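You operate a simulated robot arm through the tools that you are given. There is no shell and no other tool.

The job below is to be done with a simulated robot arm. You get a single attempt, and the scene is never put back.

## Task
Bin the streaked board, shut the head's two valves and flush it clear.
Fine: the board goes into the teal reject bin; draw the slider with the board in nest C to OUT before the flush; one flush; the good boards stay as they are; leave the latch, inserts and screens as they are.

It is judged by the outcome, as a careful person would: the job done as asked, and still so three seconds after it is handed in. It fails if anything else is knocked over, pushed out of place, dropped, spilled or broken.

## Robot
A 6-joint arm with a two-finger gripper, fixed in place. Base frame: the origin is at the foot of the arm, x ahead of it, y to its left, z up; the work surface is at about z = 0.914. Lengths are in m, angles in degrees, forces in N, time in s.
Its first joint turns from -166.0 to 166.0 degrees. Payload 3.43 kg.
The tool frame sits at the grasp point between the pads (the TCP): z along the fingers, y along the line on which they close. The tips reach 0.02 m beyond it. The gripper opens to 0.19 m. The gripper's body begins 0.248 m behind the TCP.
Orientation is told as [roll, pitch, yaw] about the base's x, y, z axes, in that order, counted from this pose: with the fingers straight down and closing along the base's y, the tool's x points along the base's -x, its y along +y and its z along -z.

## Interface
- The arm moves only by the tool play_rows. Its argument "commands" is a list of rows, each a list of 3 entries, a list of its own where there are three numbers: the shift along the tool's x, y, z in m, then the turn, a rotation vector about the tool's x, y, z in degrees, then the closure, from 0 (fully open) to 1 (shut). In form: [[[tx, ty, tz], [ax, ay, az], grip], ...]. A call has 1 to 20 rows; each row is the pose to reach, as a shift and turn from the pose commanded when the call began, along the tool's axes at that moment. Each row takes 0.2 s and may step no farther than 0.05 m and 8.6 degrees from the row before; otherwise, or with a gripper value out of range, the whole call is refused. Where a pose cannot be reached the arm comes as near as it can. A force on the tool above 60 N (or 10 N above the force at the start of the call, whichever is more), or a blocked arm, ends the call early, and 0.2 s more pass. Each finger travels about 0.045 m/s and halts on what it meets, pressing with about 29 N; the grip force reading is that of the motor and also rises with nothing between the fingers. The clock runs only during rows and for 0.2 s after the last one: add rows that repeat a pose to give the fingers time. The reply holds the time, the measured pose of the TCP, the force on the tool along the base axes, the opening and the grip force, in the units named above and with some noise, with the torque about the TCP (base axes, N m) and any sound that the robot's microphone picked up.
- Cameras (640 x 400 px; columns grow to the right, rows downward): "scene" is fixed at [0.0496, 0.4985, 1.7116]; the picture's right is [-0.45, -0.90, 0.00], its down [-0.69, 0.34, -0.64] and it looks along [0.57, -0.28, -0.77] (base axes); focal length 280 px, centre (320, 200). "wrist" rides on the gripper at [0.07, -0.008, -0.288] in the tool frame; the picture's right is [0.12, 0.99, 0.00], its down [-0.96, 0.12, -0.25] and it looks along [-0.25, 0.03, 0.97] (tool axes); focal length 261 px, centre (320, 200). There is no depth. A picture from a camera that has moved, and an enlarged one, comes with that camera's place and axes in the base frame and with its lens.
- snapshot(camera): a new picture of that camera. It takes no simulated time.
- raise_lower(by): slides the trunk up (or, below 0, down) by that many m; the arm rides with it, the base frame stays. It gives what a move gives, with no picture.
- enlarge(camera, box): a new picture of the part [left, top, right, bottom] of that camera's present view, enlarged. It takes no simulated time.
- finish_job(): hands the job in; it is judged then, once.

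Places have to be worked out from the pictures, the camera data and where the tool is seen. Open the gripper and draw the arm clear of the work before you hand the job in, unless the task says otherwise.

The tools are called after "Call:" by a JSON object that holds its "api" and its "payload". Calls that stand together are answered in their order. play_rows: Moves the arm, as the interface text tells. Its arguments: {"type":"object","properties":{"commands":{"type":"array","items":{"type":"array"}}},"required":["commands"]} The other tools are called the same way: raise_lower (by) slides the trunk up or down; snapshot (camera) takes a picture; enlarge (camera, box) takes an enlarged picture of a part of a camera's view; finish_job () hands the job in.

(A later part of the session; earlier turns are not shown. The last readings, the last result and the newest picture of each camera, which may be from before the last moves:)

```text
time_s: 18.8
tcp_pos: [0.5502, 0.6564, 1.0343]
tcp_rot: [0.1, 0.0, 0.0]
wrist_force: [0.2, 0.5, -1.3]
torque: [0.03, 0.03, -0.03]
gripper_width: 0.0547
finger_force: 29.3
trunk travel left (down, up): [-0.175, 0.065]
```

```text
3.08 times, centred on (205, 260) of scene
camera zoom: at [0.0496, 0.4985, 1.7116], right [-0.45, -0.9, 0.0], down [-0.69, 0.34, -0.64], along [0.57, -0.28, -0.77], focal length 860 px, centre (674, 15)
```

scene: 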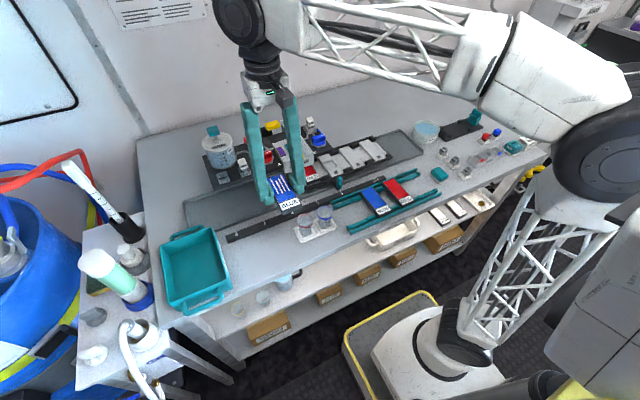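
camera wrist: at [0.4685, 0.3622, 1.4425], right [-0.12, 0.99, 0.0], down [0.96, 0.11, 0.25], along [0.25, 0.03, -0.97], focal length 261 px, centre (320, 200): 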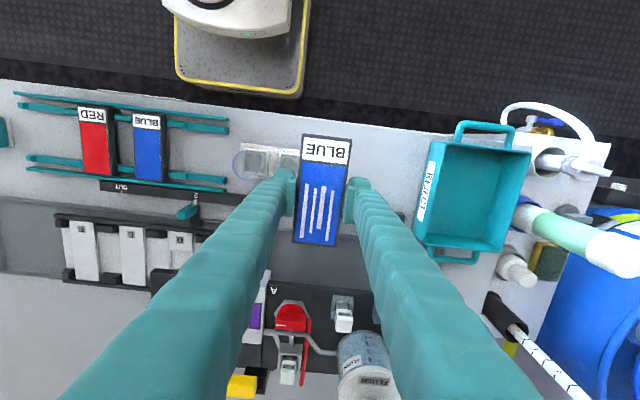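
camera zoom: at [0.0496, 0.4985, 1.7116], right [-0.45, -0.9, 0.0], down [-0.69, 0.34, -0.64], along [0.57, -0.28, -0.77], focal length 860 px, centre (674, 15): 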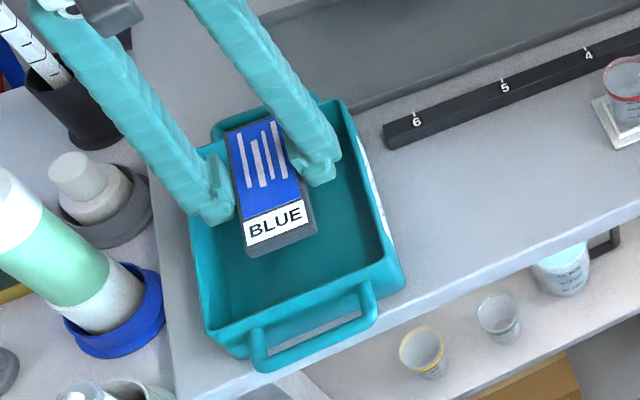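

The board is over the bin's opening with clearance on all sides. I lower it into the bin in steps.

Call:
{"api": "play_rows", "payload": {"commands": [[[0, 0.001, 0.03], [0, 0, 0], 0.76], [[0, 0.001, 0.055], [0, 0, 0], 0.76], [[0, 0.001, 0.07], [0, 0, 0], 0.76], [[0, 0.001, 0.078], [0, 0, 0], 0.76], [[0, 0.001, 0.078], [0, 0, 0], 0.76]]}}

Call:
{"api": "enlarge", "payload": {"camera": "wrist", "box": [200, 60, 440, 220]}}

Call:
{"api": "enlarge", "payload": {"camera": "scene", "box": [145, 195, 265, 325]}}

```text
time_s: 20.0
tcp_pos: [0.5502, 0.6582, 0.9568]
tcp_rot: [0.1, 0.0, 0.0]
wrist_force: [0.9, 0.0, -0.2]
torque: [-0.01, 0.01, -0.05]
gripper_width: 0.0545
finger_force: 29.0
trunk travel left (down, up): [-0.175, 0.065]
```

```text
2.50 times, centred on (320, 140) of wrist
camera zoom: at [0.4794, 0.6506, 1.2445], right [-0.12, 0.99, 0.0], down [0.96, 0.12, 0.25], along [0.25, 0.03, -0.97], focal length 652 px, centre (320, 350)
```

zoom: 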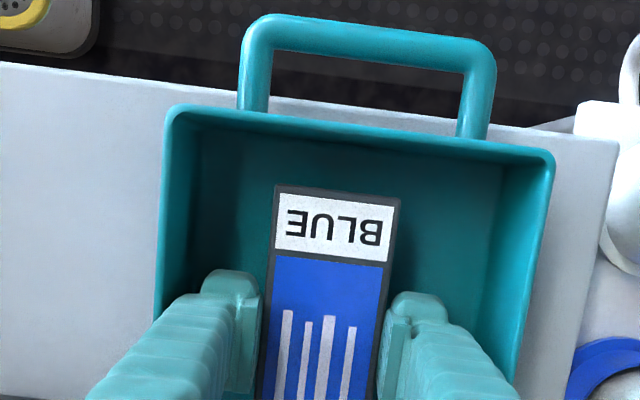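

```text
3.08 times, centred on (205, 260) of scene
camera zoom: at [0.0496, 0.4985, 1.7116], right [-0.45, -0.9, 0.0], down [-0.69, 0.34, -0.64], along [0.57, -0.28, -0.77], focal length 860 px, centre (674, 15)
```

zoom: 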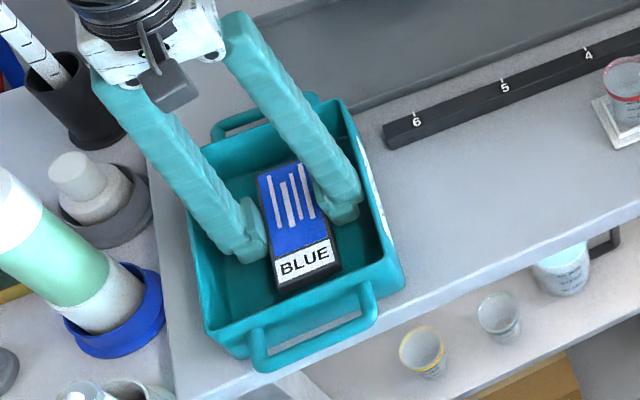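

The board is inside the bin with room on both sides. I lower a few more mm, open only slightly, and then lift out.

Call:
{"api": "play_rows", "payload": {"commands": [[[0, 0, 0.004], [0, 0, 0], 0.76], [[0, 0, 0.008], [0, 0, 0], 0.76], [[0, 0, 0.008], [0, 0, 0], 0.68], [[0, 0, 0.008], [0, 0, 0], 0.62], [[0, 0, 0.008], [0, 0, 0], 0.62], [[0, 0, -0.01], [0, 0, 0], 0.62], [[0, 0, -0.04], [0, 0, 0], 0.62], [[0, 0, -0.08], [0, 0, 0], 0.62], [[0, 0, -0.12], [0, 0, 0], 0.62], [[0, 0, -0.16], [0, 0, 0], 0.62], [[0, 0, -0.2], [0, 0, 0], 0.62], [[0, 0, -0.2], [0, 0, 0], 0.62]]}}

Call:
{"api": "enlarge", "payload": {"camera": "wrist", "box": [200, 60, 440, 220]}}

Call:
{"api": "snapshot", "payload": {"camera": "scene"}}

```text
time_s: 22.6
tcp_pos: [0.5504, 0.6569, 1.1571]
tcp_rot: [0.1, 0.0, 0.1]
wrist_force: [0.2, -0.5, 0.5]
torque: [0.02, 0.03, 0.02]
gripper_width: 0.072
finger_force: 0.0
trunk travel left (down, up): [-0.175, 0.065]
```

```text
2.50 times, centred on (320, 140) of wrist
camera zoom: at [0.4793, 0.6505, 1.4444], right [-0.12, 0.99, 0.0], down [0.96, 0.12, 0.25], along [0.25, 0.03, -0.97], focal length 652 px, centre (320, 350)
```

zoom: 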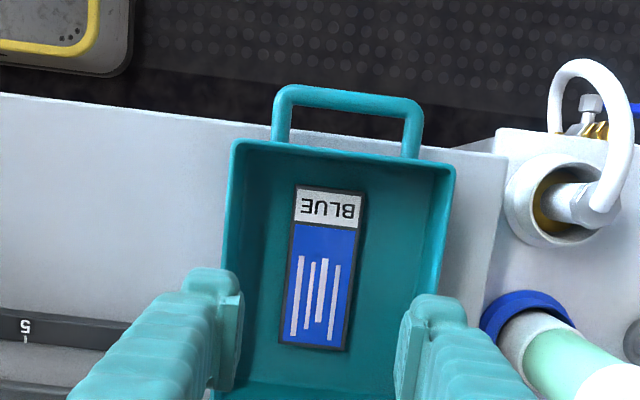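

```text
taken
```

scene: 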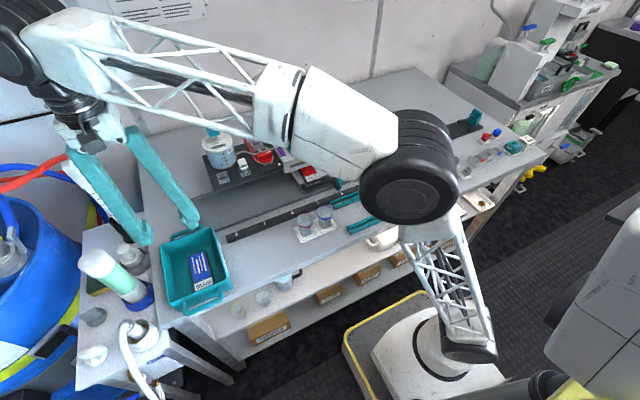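

The streaked board lies flat in the reject bin. Next is the slider: I move back along the bench front to look at the knob at index 2 up close.

Call:
{"api": "play_rows", "payload": {"commands": [[[0, -0.04, 0], [0, 0, 0], 0.62], [[0, -0.085, 0], [0, 0, 0], 0.62], [[-0.005, -0.13, 0], [0, 0, 0], 0.62], [[-0.01, -0.175, 0], [0, 0, 0], 0.62], [[-0.015, -0.22, 0], [0, 0, 0], 0.62], [[-0.02, -0.265, 0], [0, 0, 0], 0.62], [[-0.025, -0.31, 0], [0, 0, 0], 0.62], [[-0.03, -0.355, 0], [0, 0, 0], 0.62], [[-0.035, -0.4, 0], [0, 0, 0], 0.62], [[-0.04, -0.445, 0], [0, 0, 0], 0.62], [[-0.045, -0.49, 0], [0, 0, 0], 0.62], [[-0.05, -0.53, 0], [0, 0, 0], 0.62], [[-0.05, -0.53, 0], [0, 0, 0], 0.62]]}}

Call:
{"api": "snapshot", "payload": {"camera": "wrist"}}

Call:
{"api": "snapshot", "payload": {"camera": "scene"}}

```text
time_s: 25.4
tcp_pos: [0.6007, 0.127, 1.1545]
tcp_rot: [0.1, 0.0, 0.0]
wrist_force: [0.0, -0.1, -0.2]
torque: [0.01, -0.04, -0.02]
gripper_width: 0.0721
finger_force: 0.0
trunk travel left (down, up): [-0.175, 0.065]
```

```text
taken
camera wrist: at [0.5303, 0.1195, 1.4435], right [-0.12, 0.99, 0.0], down [0.96, 0.12, 0.25], along [0.25, 0.03, -0.97], focal length 261 px, centre (320, 200)
```

wrist: 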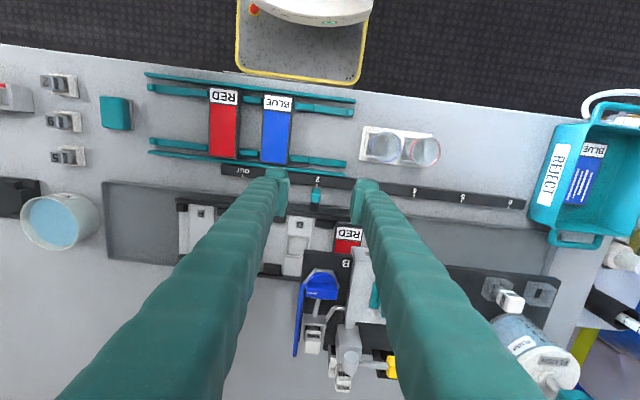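

```text
taken
```

scene: 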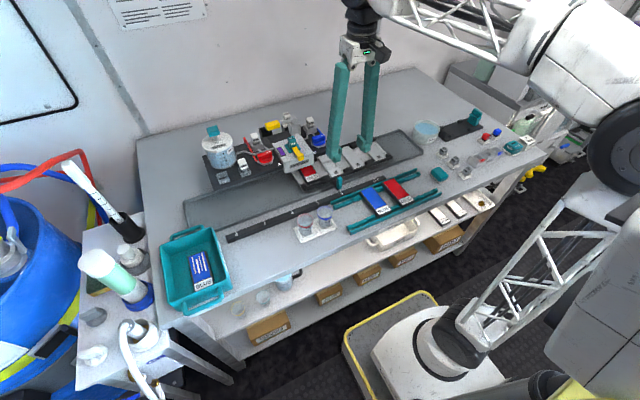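

The remaining good boards are undisturbed. I zoom in on the knob, its pointer and the OUT/2 ticks.

Call:
{"api": "enlarge", "payload": {"camera": "wrist", "box": [275, 160, 365, 225]}}

Call:
{"api": "enlarge", "payload": {"camera": "wrist", "box": [200, 140, 380, 260]}}

Call:
{"api": "enlarge", "payload": {"camera": "scene", "box": [310, 150, 400, 215]}}

Call:
{"api": "enlarge", "payload": {"camera": "scene", "box": [325, 165, 355, 195]}}

```text
6.15 times, centred on (320, 192) of wrist
camera zoom: at [0.5303, 0.1195, 1.4435], right [-0.12, 0.99, 0.0], down [0.96, 0.12, 0.25], along [0.25, 0.03, -0.97], focal length 1604 px, centre (320, 246)
```

zoom: 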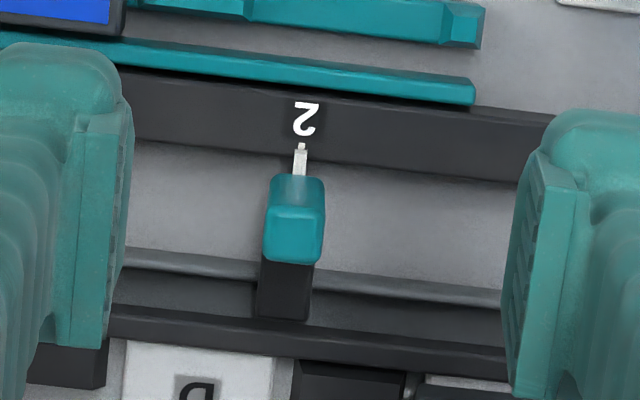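

```text
3.33 times, centred on (290, 200) of wrist
camera zoom: at [0.5303, 0.1195, 1.4435], right [-0.12, 0.99, 0.0], down [0.96, 0.12, 0.25], along [0.25, 0.03, -0.97], focal length 869 px, centre (420, 200)
```

zoom: 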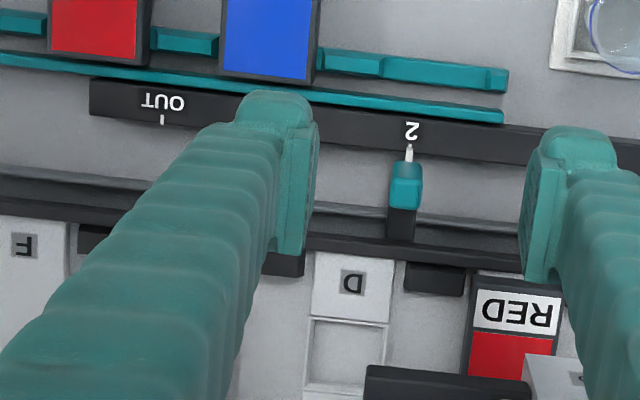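

```text
6.15 times, centred on (355, 182) of scene
camera zoom: at [0.0496, 0.4985, 1.7116], right [-0.45, -0.9, 0.0], down [-0.69, 0.34, -0.64], along [0.57, -0.28, -0.77], focal length 1721 px, centre (105, 308)
```

zoom: 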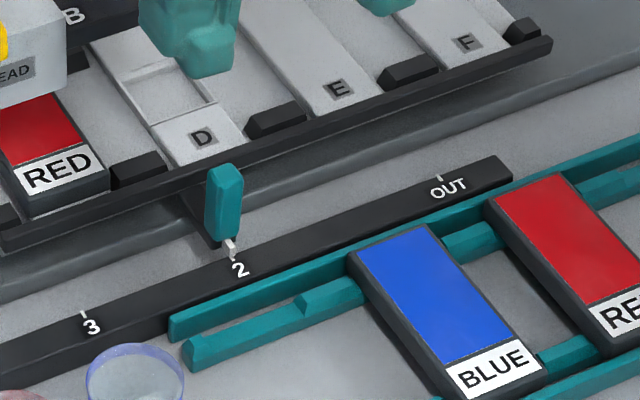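

```text
13.33 times, centred on (340, 180) of scene
camera zoom: at [0.0496, 0.4985, 1.7116], right [-0.45, -0.9, 0.0], down [-0.69, 0.34, -0.64], along [0.57, -0.28, -0.77], focal length 3728 px, centre (53, 467)
```

zoom: 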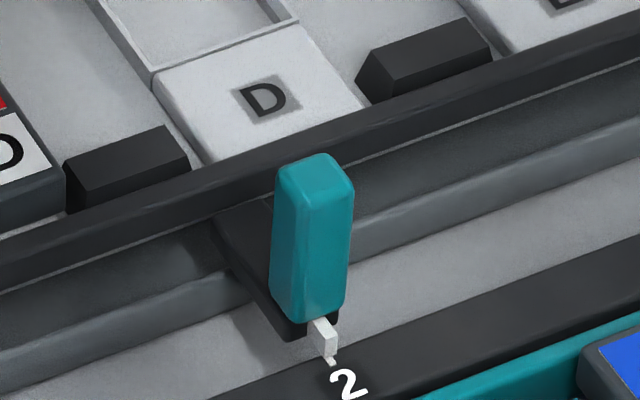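

The knob post is about 16 mm square, top at z ≈ 0.996, centred at (0.642, 0.1256); OUT is about 0.15 m toward -y. I straddle it with the fingers along y and lower.

Call:
{"api": "play_rows", "payload": {"commands": [[[-0.041, -0.0015, 0], [0, 0, 0], 0.68], [[-0.041, -0.0015, 0.04], [0, 0, 0], 0.68], [[-0.041, -0.0015, 0.08], [0, 0, 0], 0.68], [[-0.041, -0.0015, 0.12], [0, 0, 0], 0.68], [[-0.041, -0.0015, 0.14], [0, 0, 0], 0.68], [[-0.041, -0.0015, 0.14], [0, 0, 0], 0.68]]}}

Call:
{"api": "enlarge", "payload": {"camera": "wrist", "box": [260, 130, 380, 220]}}

Call:
{"api": "enlarge", "payload": {"camera": "scene", "box": [310, 130, 380, 200]}}

```text
time_s: 26.8
tcp_pos: [0.6417, 0.1252, 1.0163]
tcp_rot: [0.1, 0.1, 0.0]
wrist_force: [0.0, 0.1, -0.8]
torque: [0.0, 0.02, -0.02]
gripper_width: 0.061
finger_force: 0.2
trunk travel left (down, up): [-0.175, 0.065]
```

```text
4.44 times, centred on (320, 175) of wrist
camera zoom: at [0.5707, 0.1176, 1.3036], right [-0.12, 0.99, 0.0], down [0.96, 0.12, 0.25], along [0.25, 0.03, -0.97], focal length 1158 px, centre (320, 311)
```

zoom: 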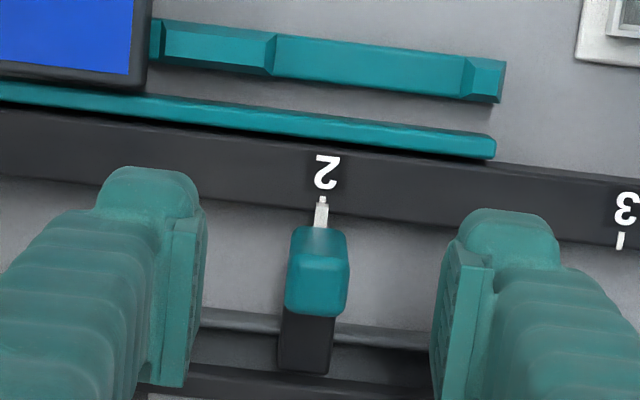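

```text
5.71 times, centred on (345, 165) of scene
camera zoom: at [0.0496, 0.4985, 1.7116], right [-0.45, -0.9, 0.0], down [-0.69, 0.34, -0.64], along [0.57, -0.28, -0.77], focal length 1598 px, centre (177, 400)
```

zoom: 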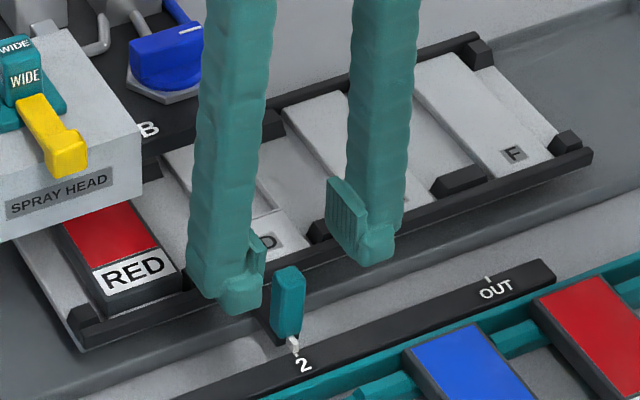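

The knob is centred between the pads. I lower 33 mm to straddle the post and close gently on it.

Call:
{"api": "play_rows", "payload": {"commands": [[[-0.001, 0.001, 0.015], [0, 0, 0], 0.68], [[-0.001, 0.001, 0.033], [0, 0, 0], 0.68], [[-0.001, 0.001, 0.033], [0, 0, 0], 0.77], [[-0.001, 0.001, 0.033], [0, 0, 0], 0.86], [[-0.001, 0.001, 0.033], [0, 0, 0], 0.93], [[-0.001, 0.001, 0.033], [0, 0, 0], 0.93], [[-0.001, 0.001, 0.033], [0, 0, 0], 0.93]]}}

Call:
{"api": "enlarge", "payload": {"camera": "wrist", "box": [260, 130, 380, 220]}}

Call:
{"api": "enlarge", "payload": {"camera": "scene", "box": [310, 130, 380, 200]}}

```text
time_s: 28.4
tcp_pos: [0.6419, 0.126, 0.983]
tcp_rot: [0.2, -0.1, 0.1]
wrist_force: [-1.4, -1.7, -4.8]
torque: [-0.03, -0.05, 0.0]
gripper_width: 0.0171
finger_force: 44.8
trunk travel left (down, up): [-0.175, 0.065]
```

```text
4.44 times, centred on (320, 175) of wrist
camera zoom: at [0.572, 0.1186, 1.2708], right [-0.12, 0.99, 0.0], down [0.96, 0.12, 0.25], along [0.25, 0.03, -0.97], focal length 1158 px, centre (320, 311)
```

zoom: 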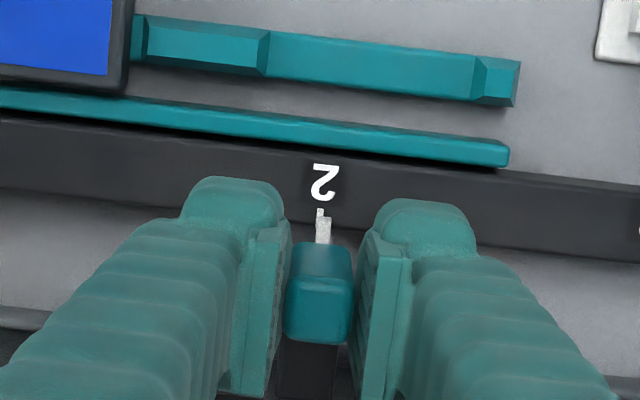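

```text
5.71 times, centred on (345, 165) of scene
camera zoom: at [0.0496, 0.4985, 1.7116], right [-0.45, -0.9, 0.0], down [-0.69, 0.34, -0.64], along [0.57, -0.28, -0.77], focal length 1598 px, centre (177, 400)
```

zoom: 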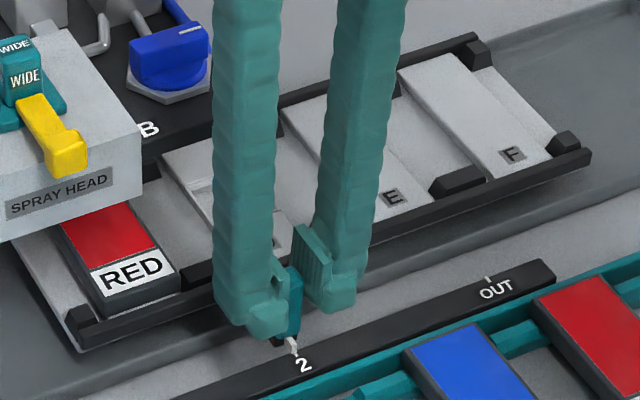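

The post is gripped at 17 mm. I draw the slider toward OUT slowly along -y, watching the force.

Call:
{"api": "play_rows", "payload": {"commands": [[[0, -0.005, 0], [0, 0, 0], 0.93], [[0, -0.015, 0], [0, 0, 0], 0.93], [[0, -0.025, 0], [0, 0, 0], 0.93], [[0, -0.035, 0], [0, 0, 0], 0.93], [[0, -0.035, 0], [0, 0, 0], 0.93]]}}

Call:
{"api": "enlarge", "payload": {"camera": "scene", "box": [280, 120, 400, 210]}}

```text
time_s: 29.6
tcp_pos: [0.6433, 0.0905, 0.9827]
tcp_rot: [0.0, 0.1, 0.0]
wrist_force: [0.7, -1.1, -10.2]
torque: [0.04, 0.03, -0.01]
gripper_width: 0.0169
finger_force: 44.8
trunk travel left (down, up): [-0.175, 0.065]
```

```text
4.44 times, centred on (340, 165) of scene
camera zoom: at [0.0496, 0.4985, 1.7116], right [-0.45, -0.9, 0.0], down [-0.69, 0.34, -0.64], along [0.57, -0.28, -0.77], focal length 1243 px, centre (231, 356)
```

zoom: 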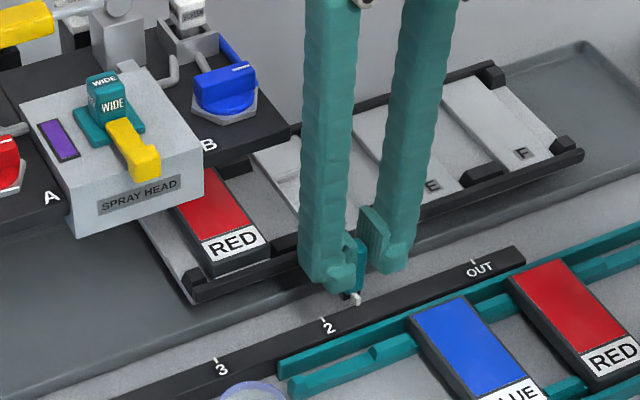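

The slider follows smoothly with little force and the board in nest C stays seated. I continue to just short of OUT.

Call:
{"api": "play_rows", "payload": {"commands": [[[0, -0.01, 0.0005], [0, 0, 0], 0.93], [[0, -0.025, 0.001], [0, 0, 0], 0.93], [[0, -0.04, 0.001], [0, 0, 0], 0.93], [[0, -0.055, 0.001], [0, 0, 0], 0.93], [[0, -0.07, 0.001], [0, 0, 0], 0.93], [[0, -0.085, 0.001], [0, 0, 0], 0.93], [[0, -0.1, 0.001], [0, 0, 0], 0.93], [[0, -0.105, 0.001], [0, 0, 0], 0.93], [[0, -0.105, 0.001], [0, 0, 0], 0.93]]}}

Call:
{"api": "enlarge", "payload": {"camera": "scene", "box": [280, 120, 400, 210]}}

Call:
{"api": "enlarge", "payload": {"camera": "wrist", "box": [280, 130, 360, 190]}}

Call:
{"api": "enlarge", "payload": {"camera": "scene", "box": [360, 160, 390, 185]}}

```text
time_s: 31.6
tcp_pos: [0.6425, -0.0132, 0.9821]
tcp_rot: [0.1, -0.1, 0.0]
wrist_force: [6.3, -1.2, 18.4]
torque: [-0.03, -0.05, 0.03]
gripper_width: 0.0167
finger_force: 44.7
trunk travel left (down, up): [-0.175, 0.065]
```

```text
4.44 times, centred on (340, 165) of scene
camera zoom: at [0.0496, 0.4985, 1.7116], right [-0.45, -0.9, 0.0], down [-0.69, 0.34, -0.64], along [0.57, -0.28, -0.77], focal length 1243 px, centre (231, 356)
```

zoom: 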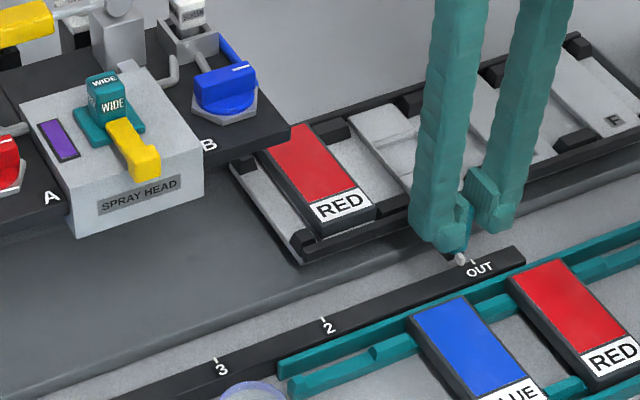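

```text
6.67 times, centred on (320, 160) of wrist
camera zoom: at [0.5713, -0.0211, 1.2706], right [-0.12, 0.99, 0.0], down [0.96, 0.11, 0.25], along [0.25, 0.03, -0.97], focal length 1738 px, centre (320, 467)
```

zoom: 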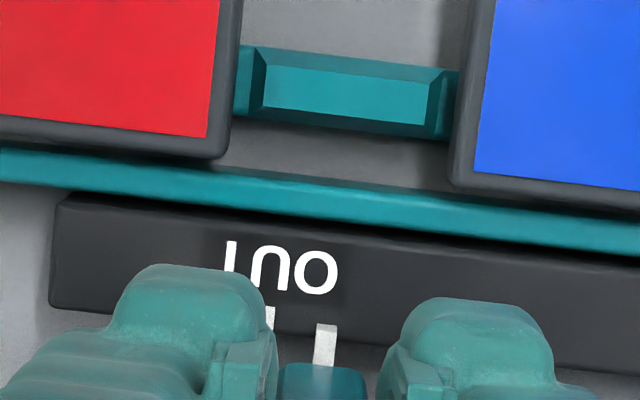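

```text
16.00 times, centred on (375, 172) of scene
camera zoom: at [0.0496, 0.4985, 1.7116], right [-0.45, -0.9, 0.0], down [-0.69, 0.34, -0.64], along [0.57, -0.28, -0.77], focal length 4474 px, centre (-560, 640)
```

zoom: 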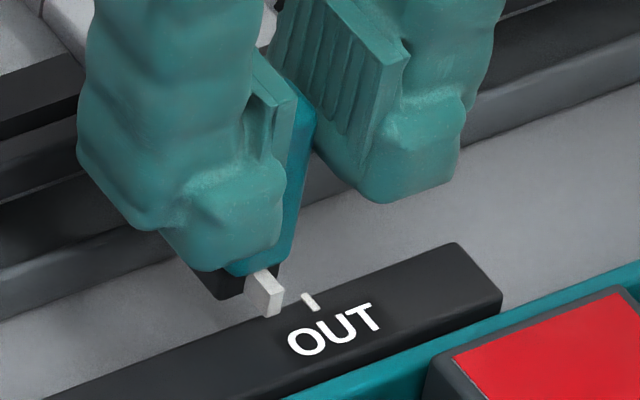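

The pointer is about 10–11 mm short of the OUT tick. I ease the last bit and take off the vertical preload.

Call:
{"api": "play_rows", "payload": {"commands": [[[0, -0.003, -0.0005], [0, 0, 0], 0.93], [[0, -0.006, -0.0008], [0, 0, 0], 0.93], [[0, -0.009, -0.0008], [0, 0, 0], 0.93], [[0, -0.0105, -0.0008], [0, 0, 0], 0.93], [[0, -0.0105, -0.0008], [0, 0, 0], 0.93]]}}

Call:
{"api": "enlarge", "payload": {"camera": "scene", "box": [360, 160, 390, 185]}}

Call:
{"api": "enlarge", "payload": {"camera": "wrist", "box": [280, 130, 360, 190]}}

```text
time_s: 32.8
tcp_pos: [0.6421, -0.0233, 0.9817]
tcp_rot: [0.1, -0.1, 0.0]
wrist_force: [8.5, -2.0, 1.1]
torque: [0.0, -0.12, 0.02]
gripper_width: 0.0171
finger_force: 44.8
trunk travel left (down, up): [-0.175, 0.065]
```

```text
16.00 times, centred on (375, 172) of scene
camera zoom: at [0.0496, 0.4985, 1.7116], right [-0.45, -0.9, 0.0], down [-0.69, 0.34, -0.64], along [0.57, -0.28, -0.77], focal length 4474 px, centre (-560, 640)
```

zoom: 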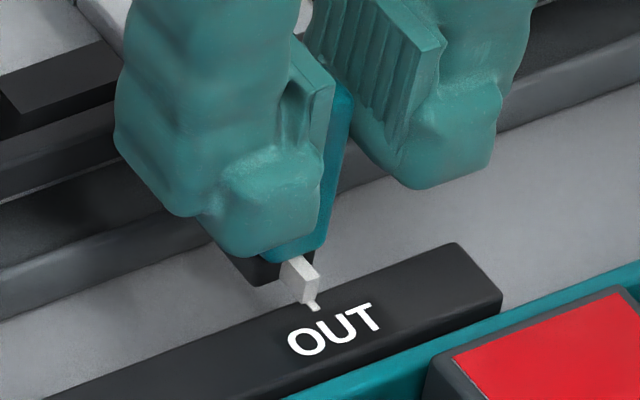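

```text
6.67 times, centred on (320, 160) of wrist
camera zoom: at [0.5719, -0.0314, 1.2708], right [-0.12, 0.99, 0.0], down [0.96, 0.12, 0.25], along [0.25, 0.03, -0.97], focal length 1738 px, centre (320, 467)
```

zoom: 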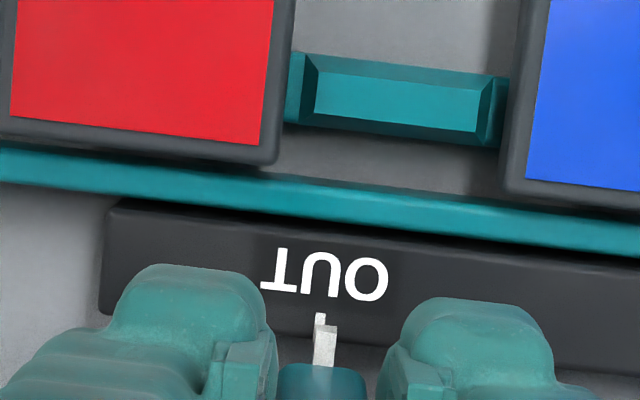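

The pointer is within about 1 mm of the tick. I nudge 1 mm further, then release the knob.

Call:
{"api": "play_rows", "payload": {"commands": [[[0, -0.001, 0], [0, 0, 0], 0.93], [[0, -0.001, 0], [0, 0, 0], 0.93], [[0, -0.001, 0], [0, 0, 0], 0.86], [[0, -0.001, 0], [0, 0, 0], 0.77], [[0, -0.001, 0], [0, 0, 0], 0.7], [[0, -0.001, 0], [0, 0, 0], 0.7]]}}

Call:
{"api": "enlarge", "payload": {"camera": "scene", "box": [360, 160, 390, 185]}}

Call:
{"api": "enlarge", "payload": {"camera": "wrist", "box": [280, 130, 360, 190]}}

```text
time_s: 34.2
tcp_pos: [0.6423, -0.0248, 0.9839]
tcp_rot: [0.1, 0.0, -0.1]
wrist_force: [0.0, 0.9, -0.8]
torque: [0.01, -0.03, -0.03]
gripper_width: 0.0571
finger_force: 0.0
trunk travel left (down, up): [-0.175, 0.065]
```

```text
16.00 times, centred on (375, 172) of scene
camera zoom: at [0.0496, 0.4985, 1.7116], right [-0.45, -0.9, 0.0], down [-0.69, 0.34, -0.64], along [0.57, -0.28, -0.77], focal length 4474 px, centre (-560, 640)
```

zoom: 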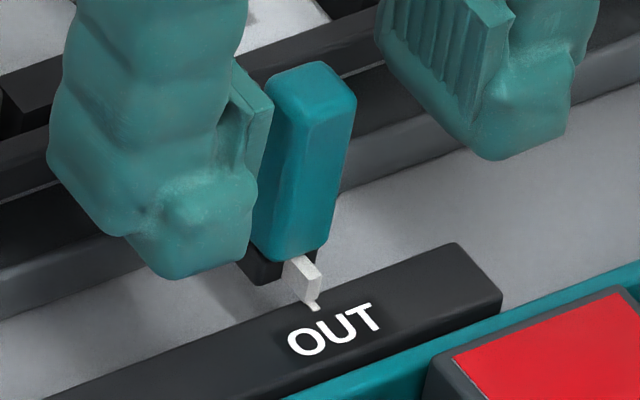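

```text
6.67 times, centred on (320, 160) of wrist
camera zoom: at [0.5716, -0.0323, 1.2711], right [-0.12, 0.99, 0.0], down [0.96, 0.12, 0.25], along [0.25, 0.03, -0.97], focal length 1738 px, centre (320, 467)
```

zoom: 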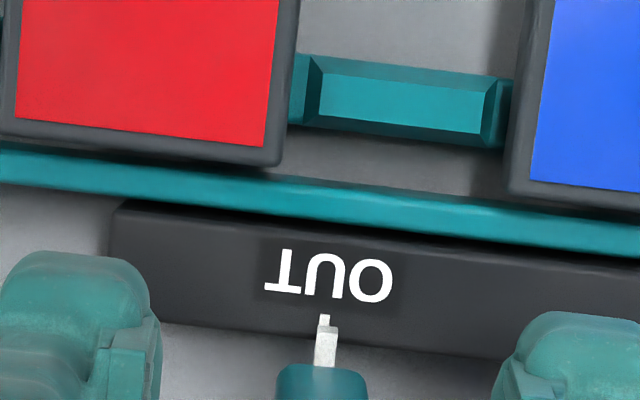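

The pointer lines up with the OUT tick. I rise clear and move the camera toward the head for the valve work.

Call:
{"api": "play_rows", "payload": {"commands": [[[0, 0, -0.03], [0, 0, 0], 0.7], [[0, 0, -0.07], [0, 0, 0], 0.7], [[0, 0, -0.115], [0, 0, 0], 0.7], [[0.01, 0.02, -0.16], [0, 0, 0], 0.7], [[0.02, 0.06, -0.18], [0, 0, 0], 0.6], [[0.03, 0.1, -0.2], [0, 0, 0], 0.5], [[0.04, 0.14, -0.22], [0, 0, 0], 0.4], [[0.04, 0.18, -0.24], [0, 0, 0], 0.3], [[0.04, 0.22, -0.24], [0, 0, 0], 0.2], [[0.04, 0.26, -0.24], [0, 0, 0], 0.1], [[0.04, 0.275, -0.24], [0, 0, 0], 0], [[0.04, 0.275, -0.24], [0, 0, 0], 0]]}}

Call:
{"api": "snapshot", "payload": {"camera": "wrist"}}

Call:
{"api": "snapshot", "payload": {"camera": "scene"}}

```text
refused: row 4 steps farther than a row can; nothing moved
```

```text
taken
camera wrist: at [0.5716, -0.0323, 1.2711], right [-0.12, 0.99, 0.0], down [0.96, 0.12, 0.25], along [0.25, 0.03, -0.97], focal length 261 px, centre (320, 200)
```

wrist: 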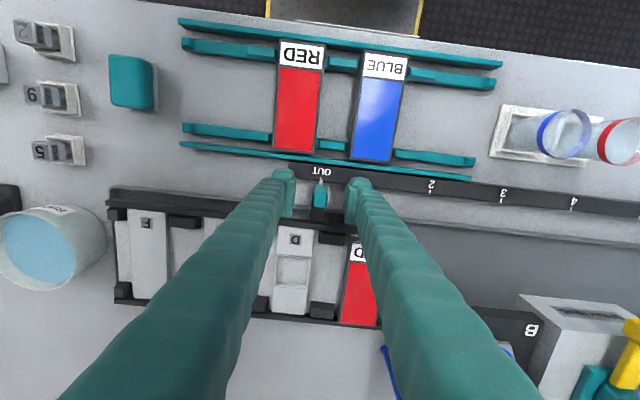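

```text
taken
```

scene: 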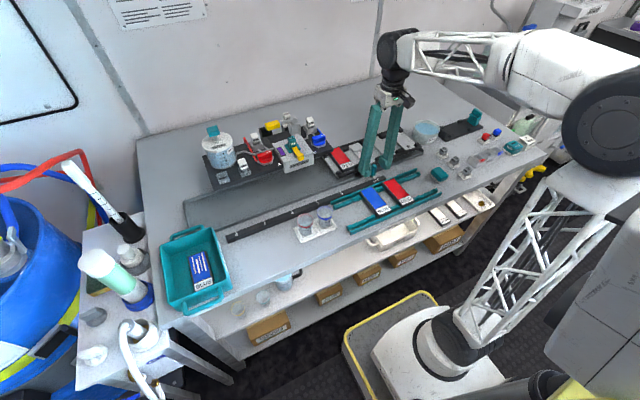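

One row exceeded the step limit, so nothing moved; the slider and board look right at OUT. I resend the rise with smaller steps.

Call:
{"api": "play_rows", "payload": {"commands": [[[0, 0, -0.03], [0, 0, 0], 0.7], [[0, 0, -0.07], [0, 0, 0], 0.7], [[0, 0, -0.115], [0, 0, 0], 0.7], [[0.01, 0.01, -0.155], [0, 0, 0], 0.7], [[0.02, 0.04, -0.18], [0, 0, 0], 0.6], [[0.03, 0.08, -0.2], [0, 0, 0], 0.5], [[0.04, 0.12, -0.22], [0, 0, 0], 0.4], [[0.04, 0.16, -0.24], [0, 0, 0], 0.3], [[0.04, 0.2, -0.24], [0, 0, 0], 0.2], [[0.04, 0.24, -0.24], [0, 0, 0], 0.1], [[0.04, 0.275, -0.24], [0, 0, 0], 0], [[0.04, 0.275, -0.24], [0, 0, 0], 0]]}}

Call:
{"api": "snapshot", "payload": {"camera": "wrist"}}

Call:
{"api": "enlarge", "payload": {"camera": "wrist", "box": [210, 190, 410, 330]}}

Call:
{"api": "enlarge", "payload": {"camera": "scene", "box": [190, 100, 350, 200]}}

```text
time_s: 36.8
tcp_pos: [0.6017, 0.2511, 1.2236]
tcp_rot: [0.1, 0.0, 0.0]
wrist_force: [-0.4, -0.4, -0.2]
torque: [0.07, 0.02, -0.02]
gripper_width: 0.1902
finger_force: 0.0
trunk travel left (down, up): [-0.175, 0.065]
```

```text
taken
camera wrist: at [0.5314, 0.2428, 1.5108], right [-0.12, 0.99, 0.0], down [0.96, 0.11, 0.25], along [0.25, 0.03, -0.97], focal length 261 px, centre (320, 200)
```

wrist: 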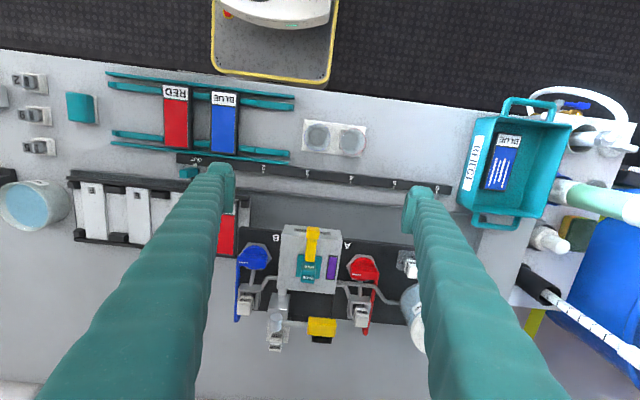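

```text
2.86 times, centred on (310, 260) of wrist
camera zoom: at [0.5314, 0.2428, 1.5108], right [-0.12, 0.99, 0.0], down [0.96, 0.11, 0.25], along [0.25, 0.03, -0.97], focal length 745 px, centre (349, 29)
```

zoom: 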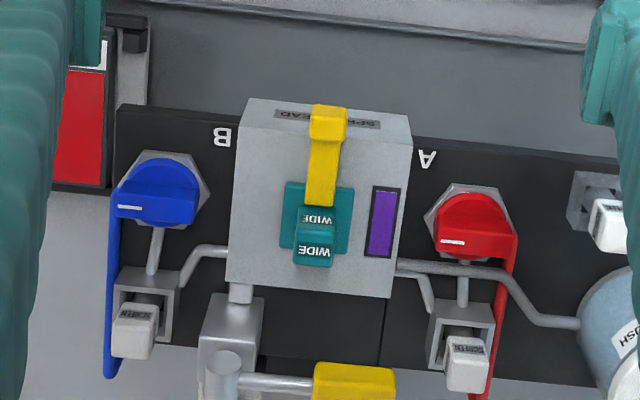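

```text
4.00 times, centred on (270, 150) of scene
camera zoom: at [0.0496, 0.4985, 1.7116], right [-0.45, -0.9, 0.0], down [-0.69, 0.34, -0.64], along [0.57, -0.28, -0.77], focal length 1118 px, centre (520, 400)
```

zoom: 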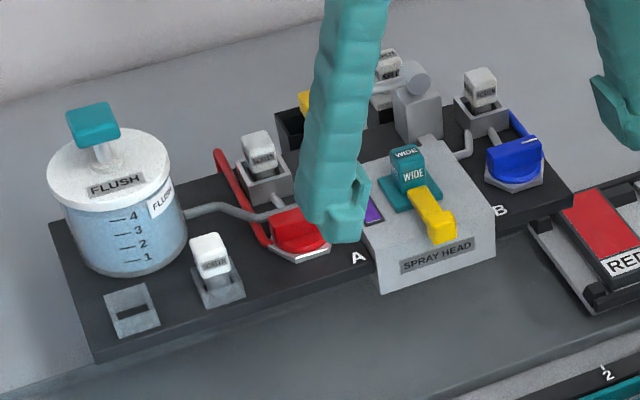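

The slider is at OUT and the head area is clear. The valve bars' tops work out at z ≈ 1.099, valve B centred near (0.766, 0.152) and A near (0.766, 0.350). I move above B with the tool yawed 90° and the fingers partly closed, staying at z 1.22.

Call:
{"api": "play_rows", "payload": {"commands": [[[0, 0, 0], [0, 0, -8], 0.1], [[-0.01, -0.01, 0], [0, 0, -16], 0.2], [[-0.03, -0.02, 0], [0, 0, -24], 0.3], [[-0.05, -0.03, 0], [0, 0, -32], 0.4], [[-0.07, -0.04, 0], [0, 0, -40], 0.5], [[-0.09, -0.055, 0], [0, 0, -48], 0.6], [[-0.11, -0.07, 0], [0, 0, -56], 0.7], [[-0.13, -0.08, 0], [0, 0, -64], 0.75], [[-0.145, -0.09, 0], [0, 0, -72], 0.8], [[-0.155, -0.095, 0], [0, 0, -80], 0.84], [[-0.165, -0.099, 0], [0, 0, -88], 0.84], [[-0.165, -0.099, 0], [0, 0, -90], 0.84], [[-0.165, -0.099, 0], [0, 0, -90], 0.84]]}}

Call:
{"api": "snapshot", "payload": {"camera": "wrist"}}

Call:
{"api": "enlarge", "payload": {"camera": "scene", "box": [230, 80, 390, 190]}}

```text
time_s: 39.6
tcp_pos: [0.7669, 0.1514, 1.2237]
tcp_rot: [0.0, -0.1, 90.1]
wrist_force: [0.1, -0.8, -0.8]
torque: [0.0, 0.0, -0.01]
gripper_width: 0.0305
finger_force: 0.0
trunk travel left (down, up): [-0.175, 0.065]
```

```text
taken
camera wrist: at [0.776, 0.0813, 1.5112], right [-0.99, -0.12, 0.0], down [-0.12, 0.96, 0.25], along [-0.03, 0.25, -0.97], focal length 261 px, centre (320, 200)
```

wrist: 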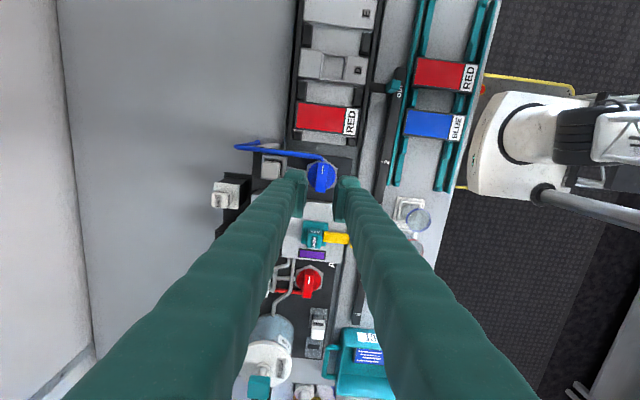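

```text
3.64 times, centred on (310, 135) of scene
camera zoom: at [0.0496, 0.4985, 1.7116], right [-0.45, -0.9, 0.0], down [-0.69, 0.34, -0.64], along [0.57, -0.28, -0.77], focal length 1017 px, centre (356, 436)
```

zoom: 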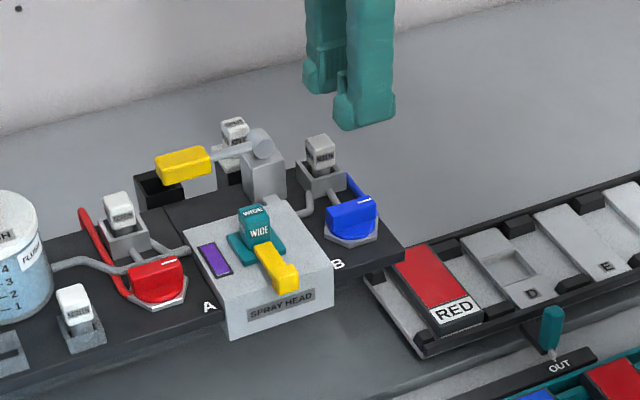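

I zoom in on both valves from this side view to check bar orientation, height and surroundings.

Call:
{"api": "enlarge", "payload": {"camera": "wrist", "box": [275, 130, 375, 220]}}

Call:
{"api": "enlarge", "payload": {"camera": "wrist", "box": [240, 220, 350, 340]}}

```text
4.44 times, centred on (325, 175) of wrist
camera zoom: at [0.776, 0.0813, 1.5112], right [-0.99, -0.12, 0.0], down [-0.12, 0.96, 0.25], along [-0.03, 0.25, -0.97], focal length 1158 px, centre (298, 311)
```

zoom: 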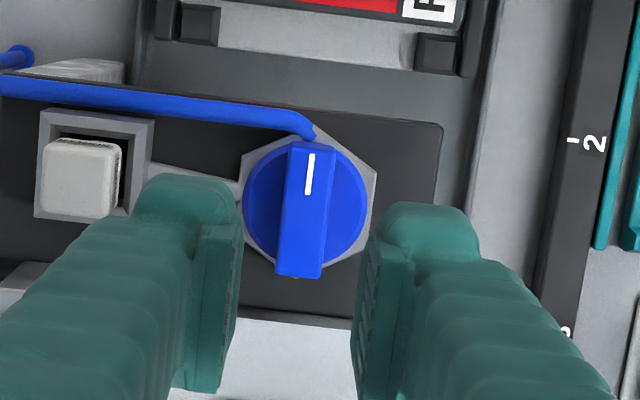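

```text
3.33 times, centred on (295, 280) of wrist
camera zoom: at [0.776, 0.0813, 1.5112], right [-0.99, -0.12, 0.0], down [-0.12, 0.96, 0.25], along [-0.03, 0.25, -0.97], focal length 869 px, centre (403, -67)
```

zoom: 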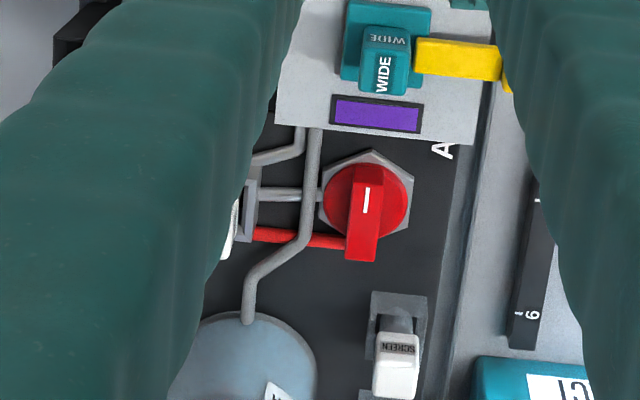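

Valve B's bar (about 16 × 47 mm) is centred at (0.765, 0.150) and A's at (0.765, 0.350). I centre over B and lower so that the toes straddle the bar above its disk.

Call:
{"api": "play_rows", "payload": {"commands": [[[0.0012, -0.002, 0.03], [0, 0, 0], 0.84], [[0.0012, -0.002, 0.06], [0, 0, 0], 0.84], [[0.0012, -0.002, 0.085], [0, 0, 0], 0.84], [[0.0012, -0.002, 0.1], [0, 0, 0], 0.84], [[0.0012, -0.002, 0.1], [0, 0, 0], 0.84]]}}

Call:
{"api": "enlarge", "payload": {"camera": "wrist", "box": [275, 110, 375, 200]}}

Call:
{"api": "enlarge", "payload": {"camera": "scene", "box": [290, 100, 350, 160]}}

```text
time_s: 40.8
tcp_pos: [0.7689, 0.1497, 1.1228]
tcp_rot: [0.0, -0.1, 90.0]
wrist_force: [-0.2, -0.5, 0.0]
torque: [0.0, 0.0, 0.01]
gripper_width: 0.0302
finger_force: 0.0
trunk travel left (down, up): [-0.175, 0.065]
```

```text
4.44 times, centred on (325, 155) of wrist
camera zoom: at [0.7774, 0.0802, 1.4105], right [-0.99, -0.12, 0.0], down [-0.12, 0.96, 0.25], along [-0.03, 0.25, -0.97], focal length 1158 px, centre (298, 400)
```

zoom: 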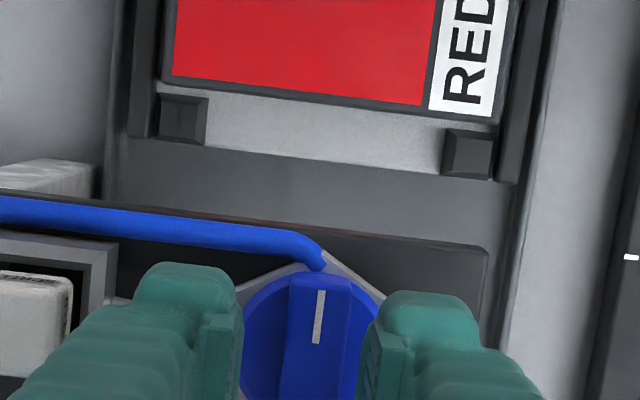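

```text
6.67 times, centred on (320, 130) of scene
camera zoom: at [0.0496, 0.4985, 1.7116], right [-0.45, -0.9, 0.0], down [-0.69, 0.34, -0.64], along [0.57, -0.28, -0.77], focal length 1864 px, centre (320, 667)
```

zoom: 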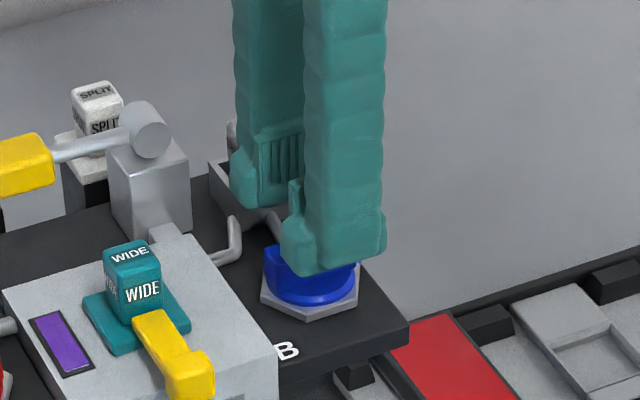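

The tool's y axis now points along base -x, so I correct 4 mm that way and lower the toes to either side of the bar.

Call:
{"api": "play_rows", "payload": {"commands": [[[0, 0.004, 0], [0, 0, 0], 0.84], [[0, 0.004, 0.01], [0, 0, 0], 0.84], [[0, 0.004, 0.016], [0, 0, 0], 0.84], [[0, 0.004, 0.02], [0, 0, 0], 0.84], [[0, 0.004, 0.02], [0, 0, 0], 0.84]]}}

Call:
{"api": "enlarge", "payload": {"camera": "wrist", "box": [275, 110, 375, 200]}}

Call:
{"api": "enlarge", "payload": {"camera": "scene", "box": [300, 115, 340, 155]}}

```text
time_s: 42.0
tcp_pos: [0.7653, 0.1497, 1.1027]
tcp_rot: [0.0, -0.1, 90.0]
wrist_force: [-0.5, -0.1, -0.6]
torque: [0.0, -0.01, -0.02]
gripper_width: 0.0306
finger_force: 0.0
trunk travel left (down, up): [-0.175, 0.065]
```

```text
4.44 times, centred on (325, 155) of wrist
camera zoom: at [0.7733, 0.0807, 1.3909], right [-0.99, -0.12, 0.0], down [-0.12, 0.96, 0.25], along [-0.03, 0.25, -0.97], focal length 1158 px, centre (298, 400)
```

zoom: 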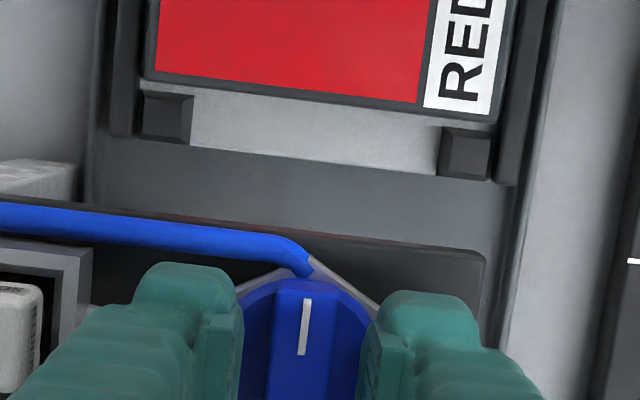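

```text
10.00 times, centred on (320, 135) of scene
camera zoom: at [0.0496, 0.4985, 1.7116], right [-0.45, -0.9, 0.0], down [-0.69, 0.34, -0.64], along [0.57, -0.28, -0.77], focal length 2796 px, centre (320, 850)
```

zoom: 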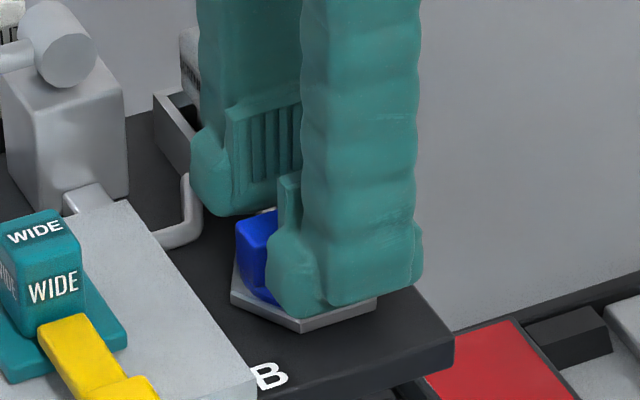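

The toes straddle the bar without contact. I narrow the gap to just wider than the bar and make a small clockwise test turn, watching the torque.

Call:
{"api": "play_rows", "payload": {"commands": [[[0, 0, 0.0025], [0, 0, 0], 0.87], [[0, 0, 0.0025], [0, 0, 0], 0.9], [[0, 0, 0.0025], [0, 0, 0], 0.9], [[0, 0, 0.0025], [0, 0, 4], 0.9], [[0, 0, 0.0025], [0, 0, 8], 0.9], [[0, 0, 0.0025], [0, 0, 8], 0.9]]}}

Call:
{"api": "enlarge", "payload": {"camera": "wrist", "box": [275, 110, 375, 200]}}

Call:
{"api": "enlarge", "payload": {"camera": "scene", "box": [300, 115, 340, 155]}}

```text
time_s: 43.4
tcp_pos: [0.7648, 0.1503, 1.1006]
tcp_rot: [0.1, -0.1, 82.0]
wrist_force: [-2.9, -0.3, 0.1]
torque: [0.01, -0.01, 0.22]
gripper_width: 0.0204
finger_force: 8.7
trunk travel left (down, up): [-0.175, 0.065]
```

```text
4.44 times, centred on (325, 155) of wrist
camera zoom: at [0.7635, 0.0801, 1.3885], right [-1.0, 0.02, 0.0], down [0.02, 0.97, 0.25], along [0.0, 0.25, -0.97], focal length 1158 px, centre (298, 400)
```

zoom: 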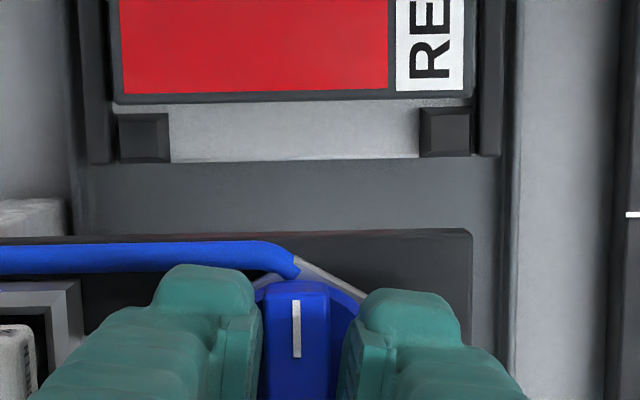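

```text
10.00 times, centred on (320, 135) of scene
camera zoom: at [0.0496, 0.4985, 1.7116], right [-0.45, -0.9, 0.0], down [-0.69, 0.34, -0.64], along [0.57, -0.28, -0.77], focal length 2796 px, centre (320, 850)
```

zoom: 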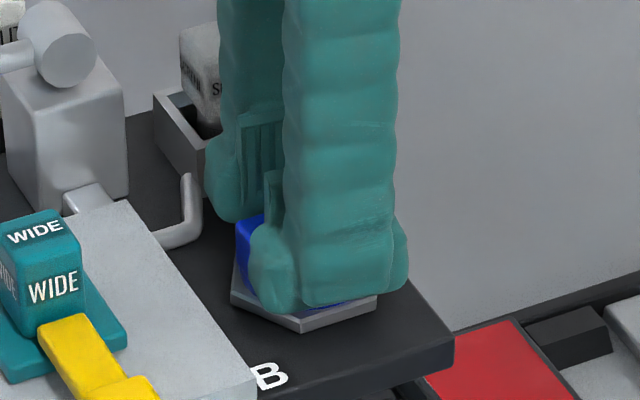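

At 8° clockwise the torque is 0.22 N·m and the bar still looks aligned with y; it may be stiction or a stop. I turn a little further to see which.

Call:
{"api": "play_rows", "payload": {"commands": [[[0, 0, 0], [0, 0, 3], 0.9], [[0, 0, 0], [0, 0, 6], 0.9], [[0, 0, 0], [0, 0, 6], 0.9]]}}

Call:
{"api": "enlarge", "payload": {"camera": "wrist", "box": [275, 110, 375, 200]}}

```text
time_s: 44.2
tcp_pos: [0.7655, 0.15, 1.101]
tcp_rot: [0.1, -0.2, 76.1]
wrist_force: [-3.6, -1.1, -1.9]
torque: [-0.09, 0.0, 2.03]
gripper_width: 0.0223
finger_force: 45.2
trunk travel left (down, up): [-0.175, 0.065]
```

```text
4.44 times, centred on (325, 155) of wrist
camera zoom: at [0.7562, 0.0807, 1.3886], right [-0.99, 0.12, 0.0], down [0.12, 0.96, 0.25], along [0.03, 0.25, -0.97], focal length 1158 px, centre (298, 400)
```

zoom: 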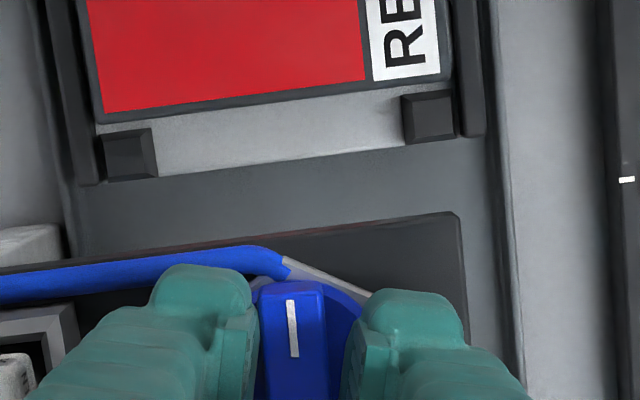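

Torque climbed to 2 N·m with the bar still along y, so clockwise is against a stop. I back off and test the counter-clockwise direction.

Call:
{"api": "play_rows", "payload": {"commands": [[[0, 0, 0], [0, 0, -6], 0.9], [[0, 0, 0], [0, 0, -12], 0.9], [[0, 0, 0], [0, 0, -18], 0.9], [[0, 0, 0], [0, 0, -24], 0.9], [[0, 0, 0], [0, 0, -24], 0.9]]}}

Call:
{"api": "enlarge", "payload": {"camera": "wrist", "box": [275, 110, 375, 200]}}

Call:
{"api": "enlarge", "payload": {"camera": "scene", "box": [300, 115, 340, 155]}}

```text
time_s: 45.4
tcp_pos: [0.7653, 0.1507, 1.1014]
tcp_rot: [0.1, -0.1, 100.1]
wrist_force: [-0.7, -0.1, 0.1]
torque: [-0.02, 0.0, -0.02]
gripper_width: 0.0196
finger_force: 0.5
trunk travel left (down, up): [-0.175, 0.065]
```

```text
4.44 times, centred on (325, 155) of wrist
camera zoom: at [0.7857, 0.083, 1.3885], right [-0.96, -0.29, 0.0], down [-0.28, 0.93, 0.25], along [-0.07, 0.24, -0.97], focal length 1158 px, centre (298, 400)
```

zoom: 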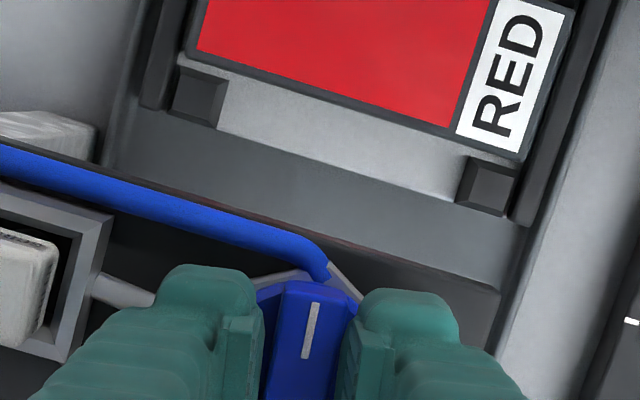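

```text
10.00 times, centred on (320, 135) of scene
camera zoom: at [0.0496, 0.4985, 1.7116], right [-0.45, -0.9, 0.0], down [-0.69, 0.34, -0.64], along [0.57, -0.28, -0.77], focal length 2796 px, centre (320, 850)
```

zoom: 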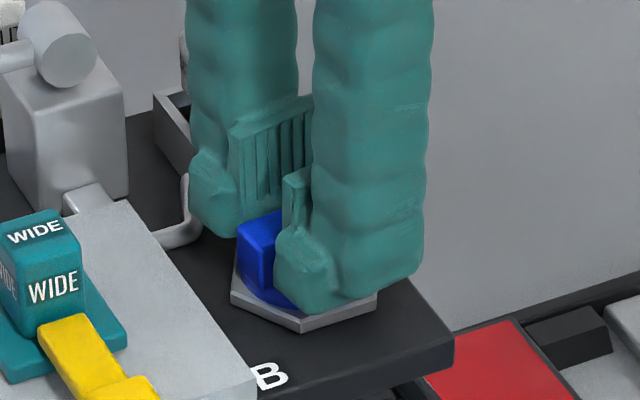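

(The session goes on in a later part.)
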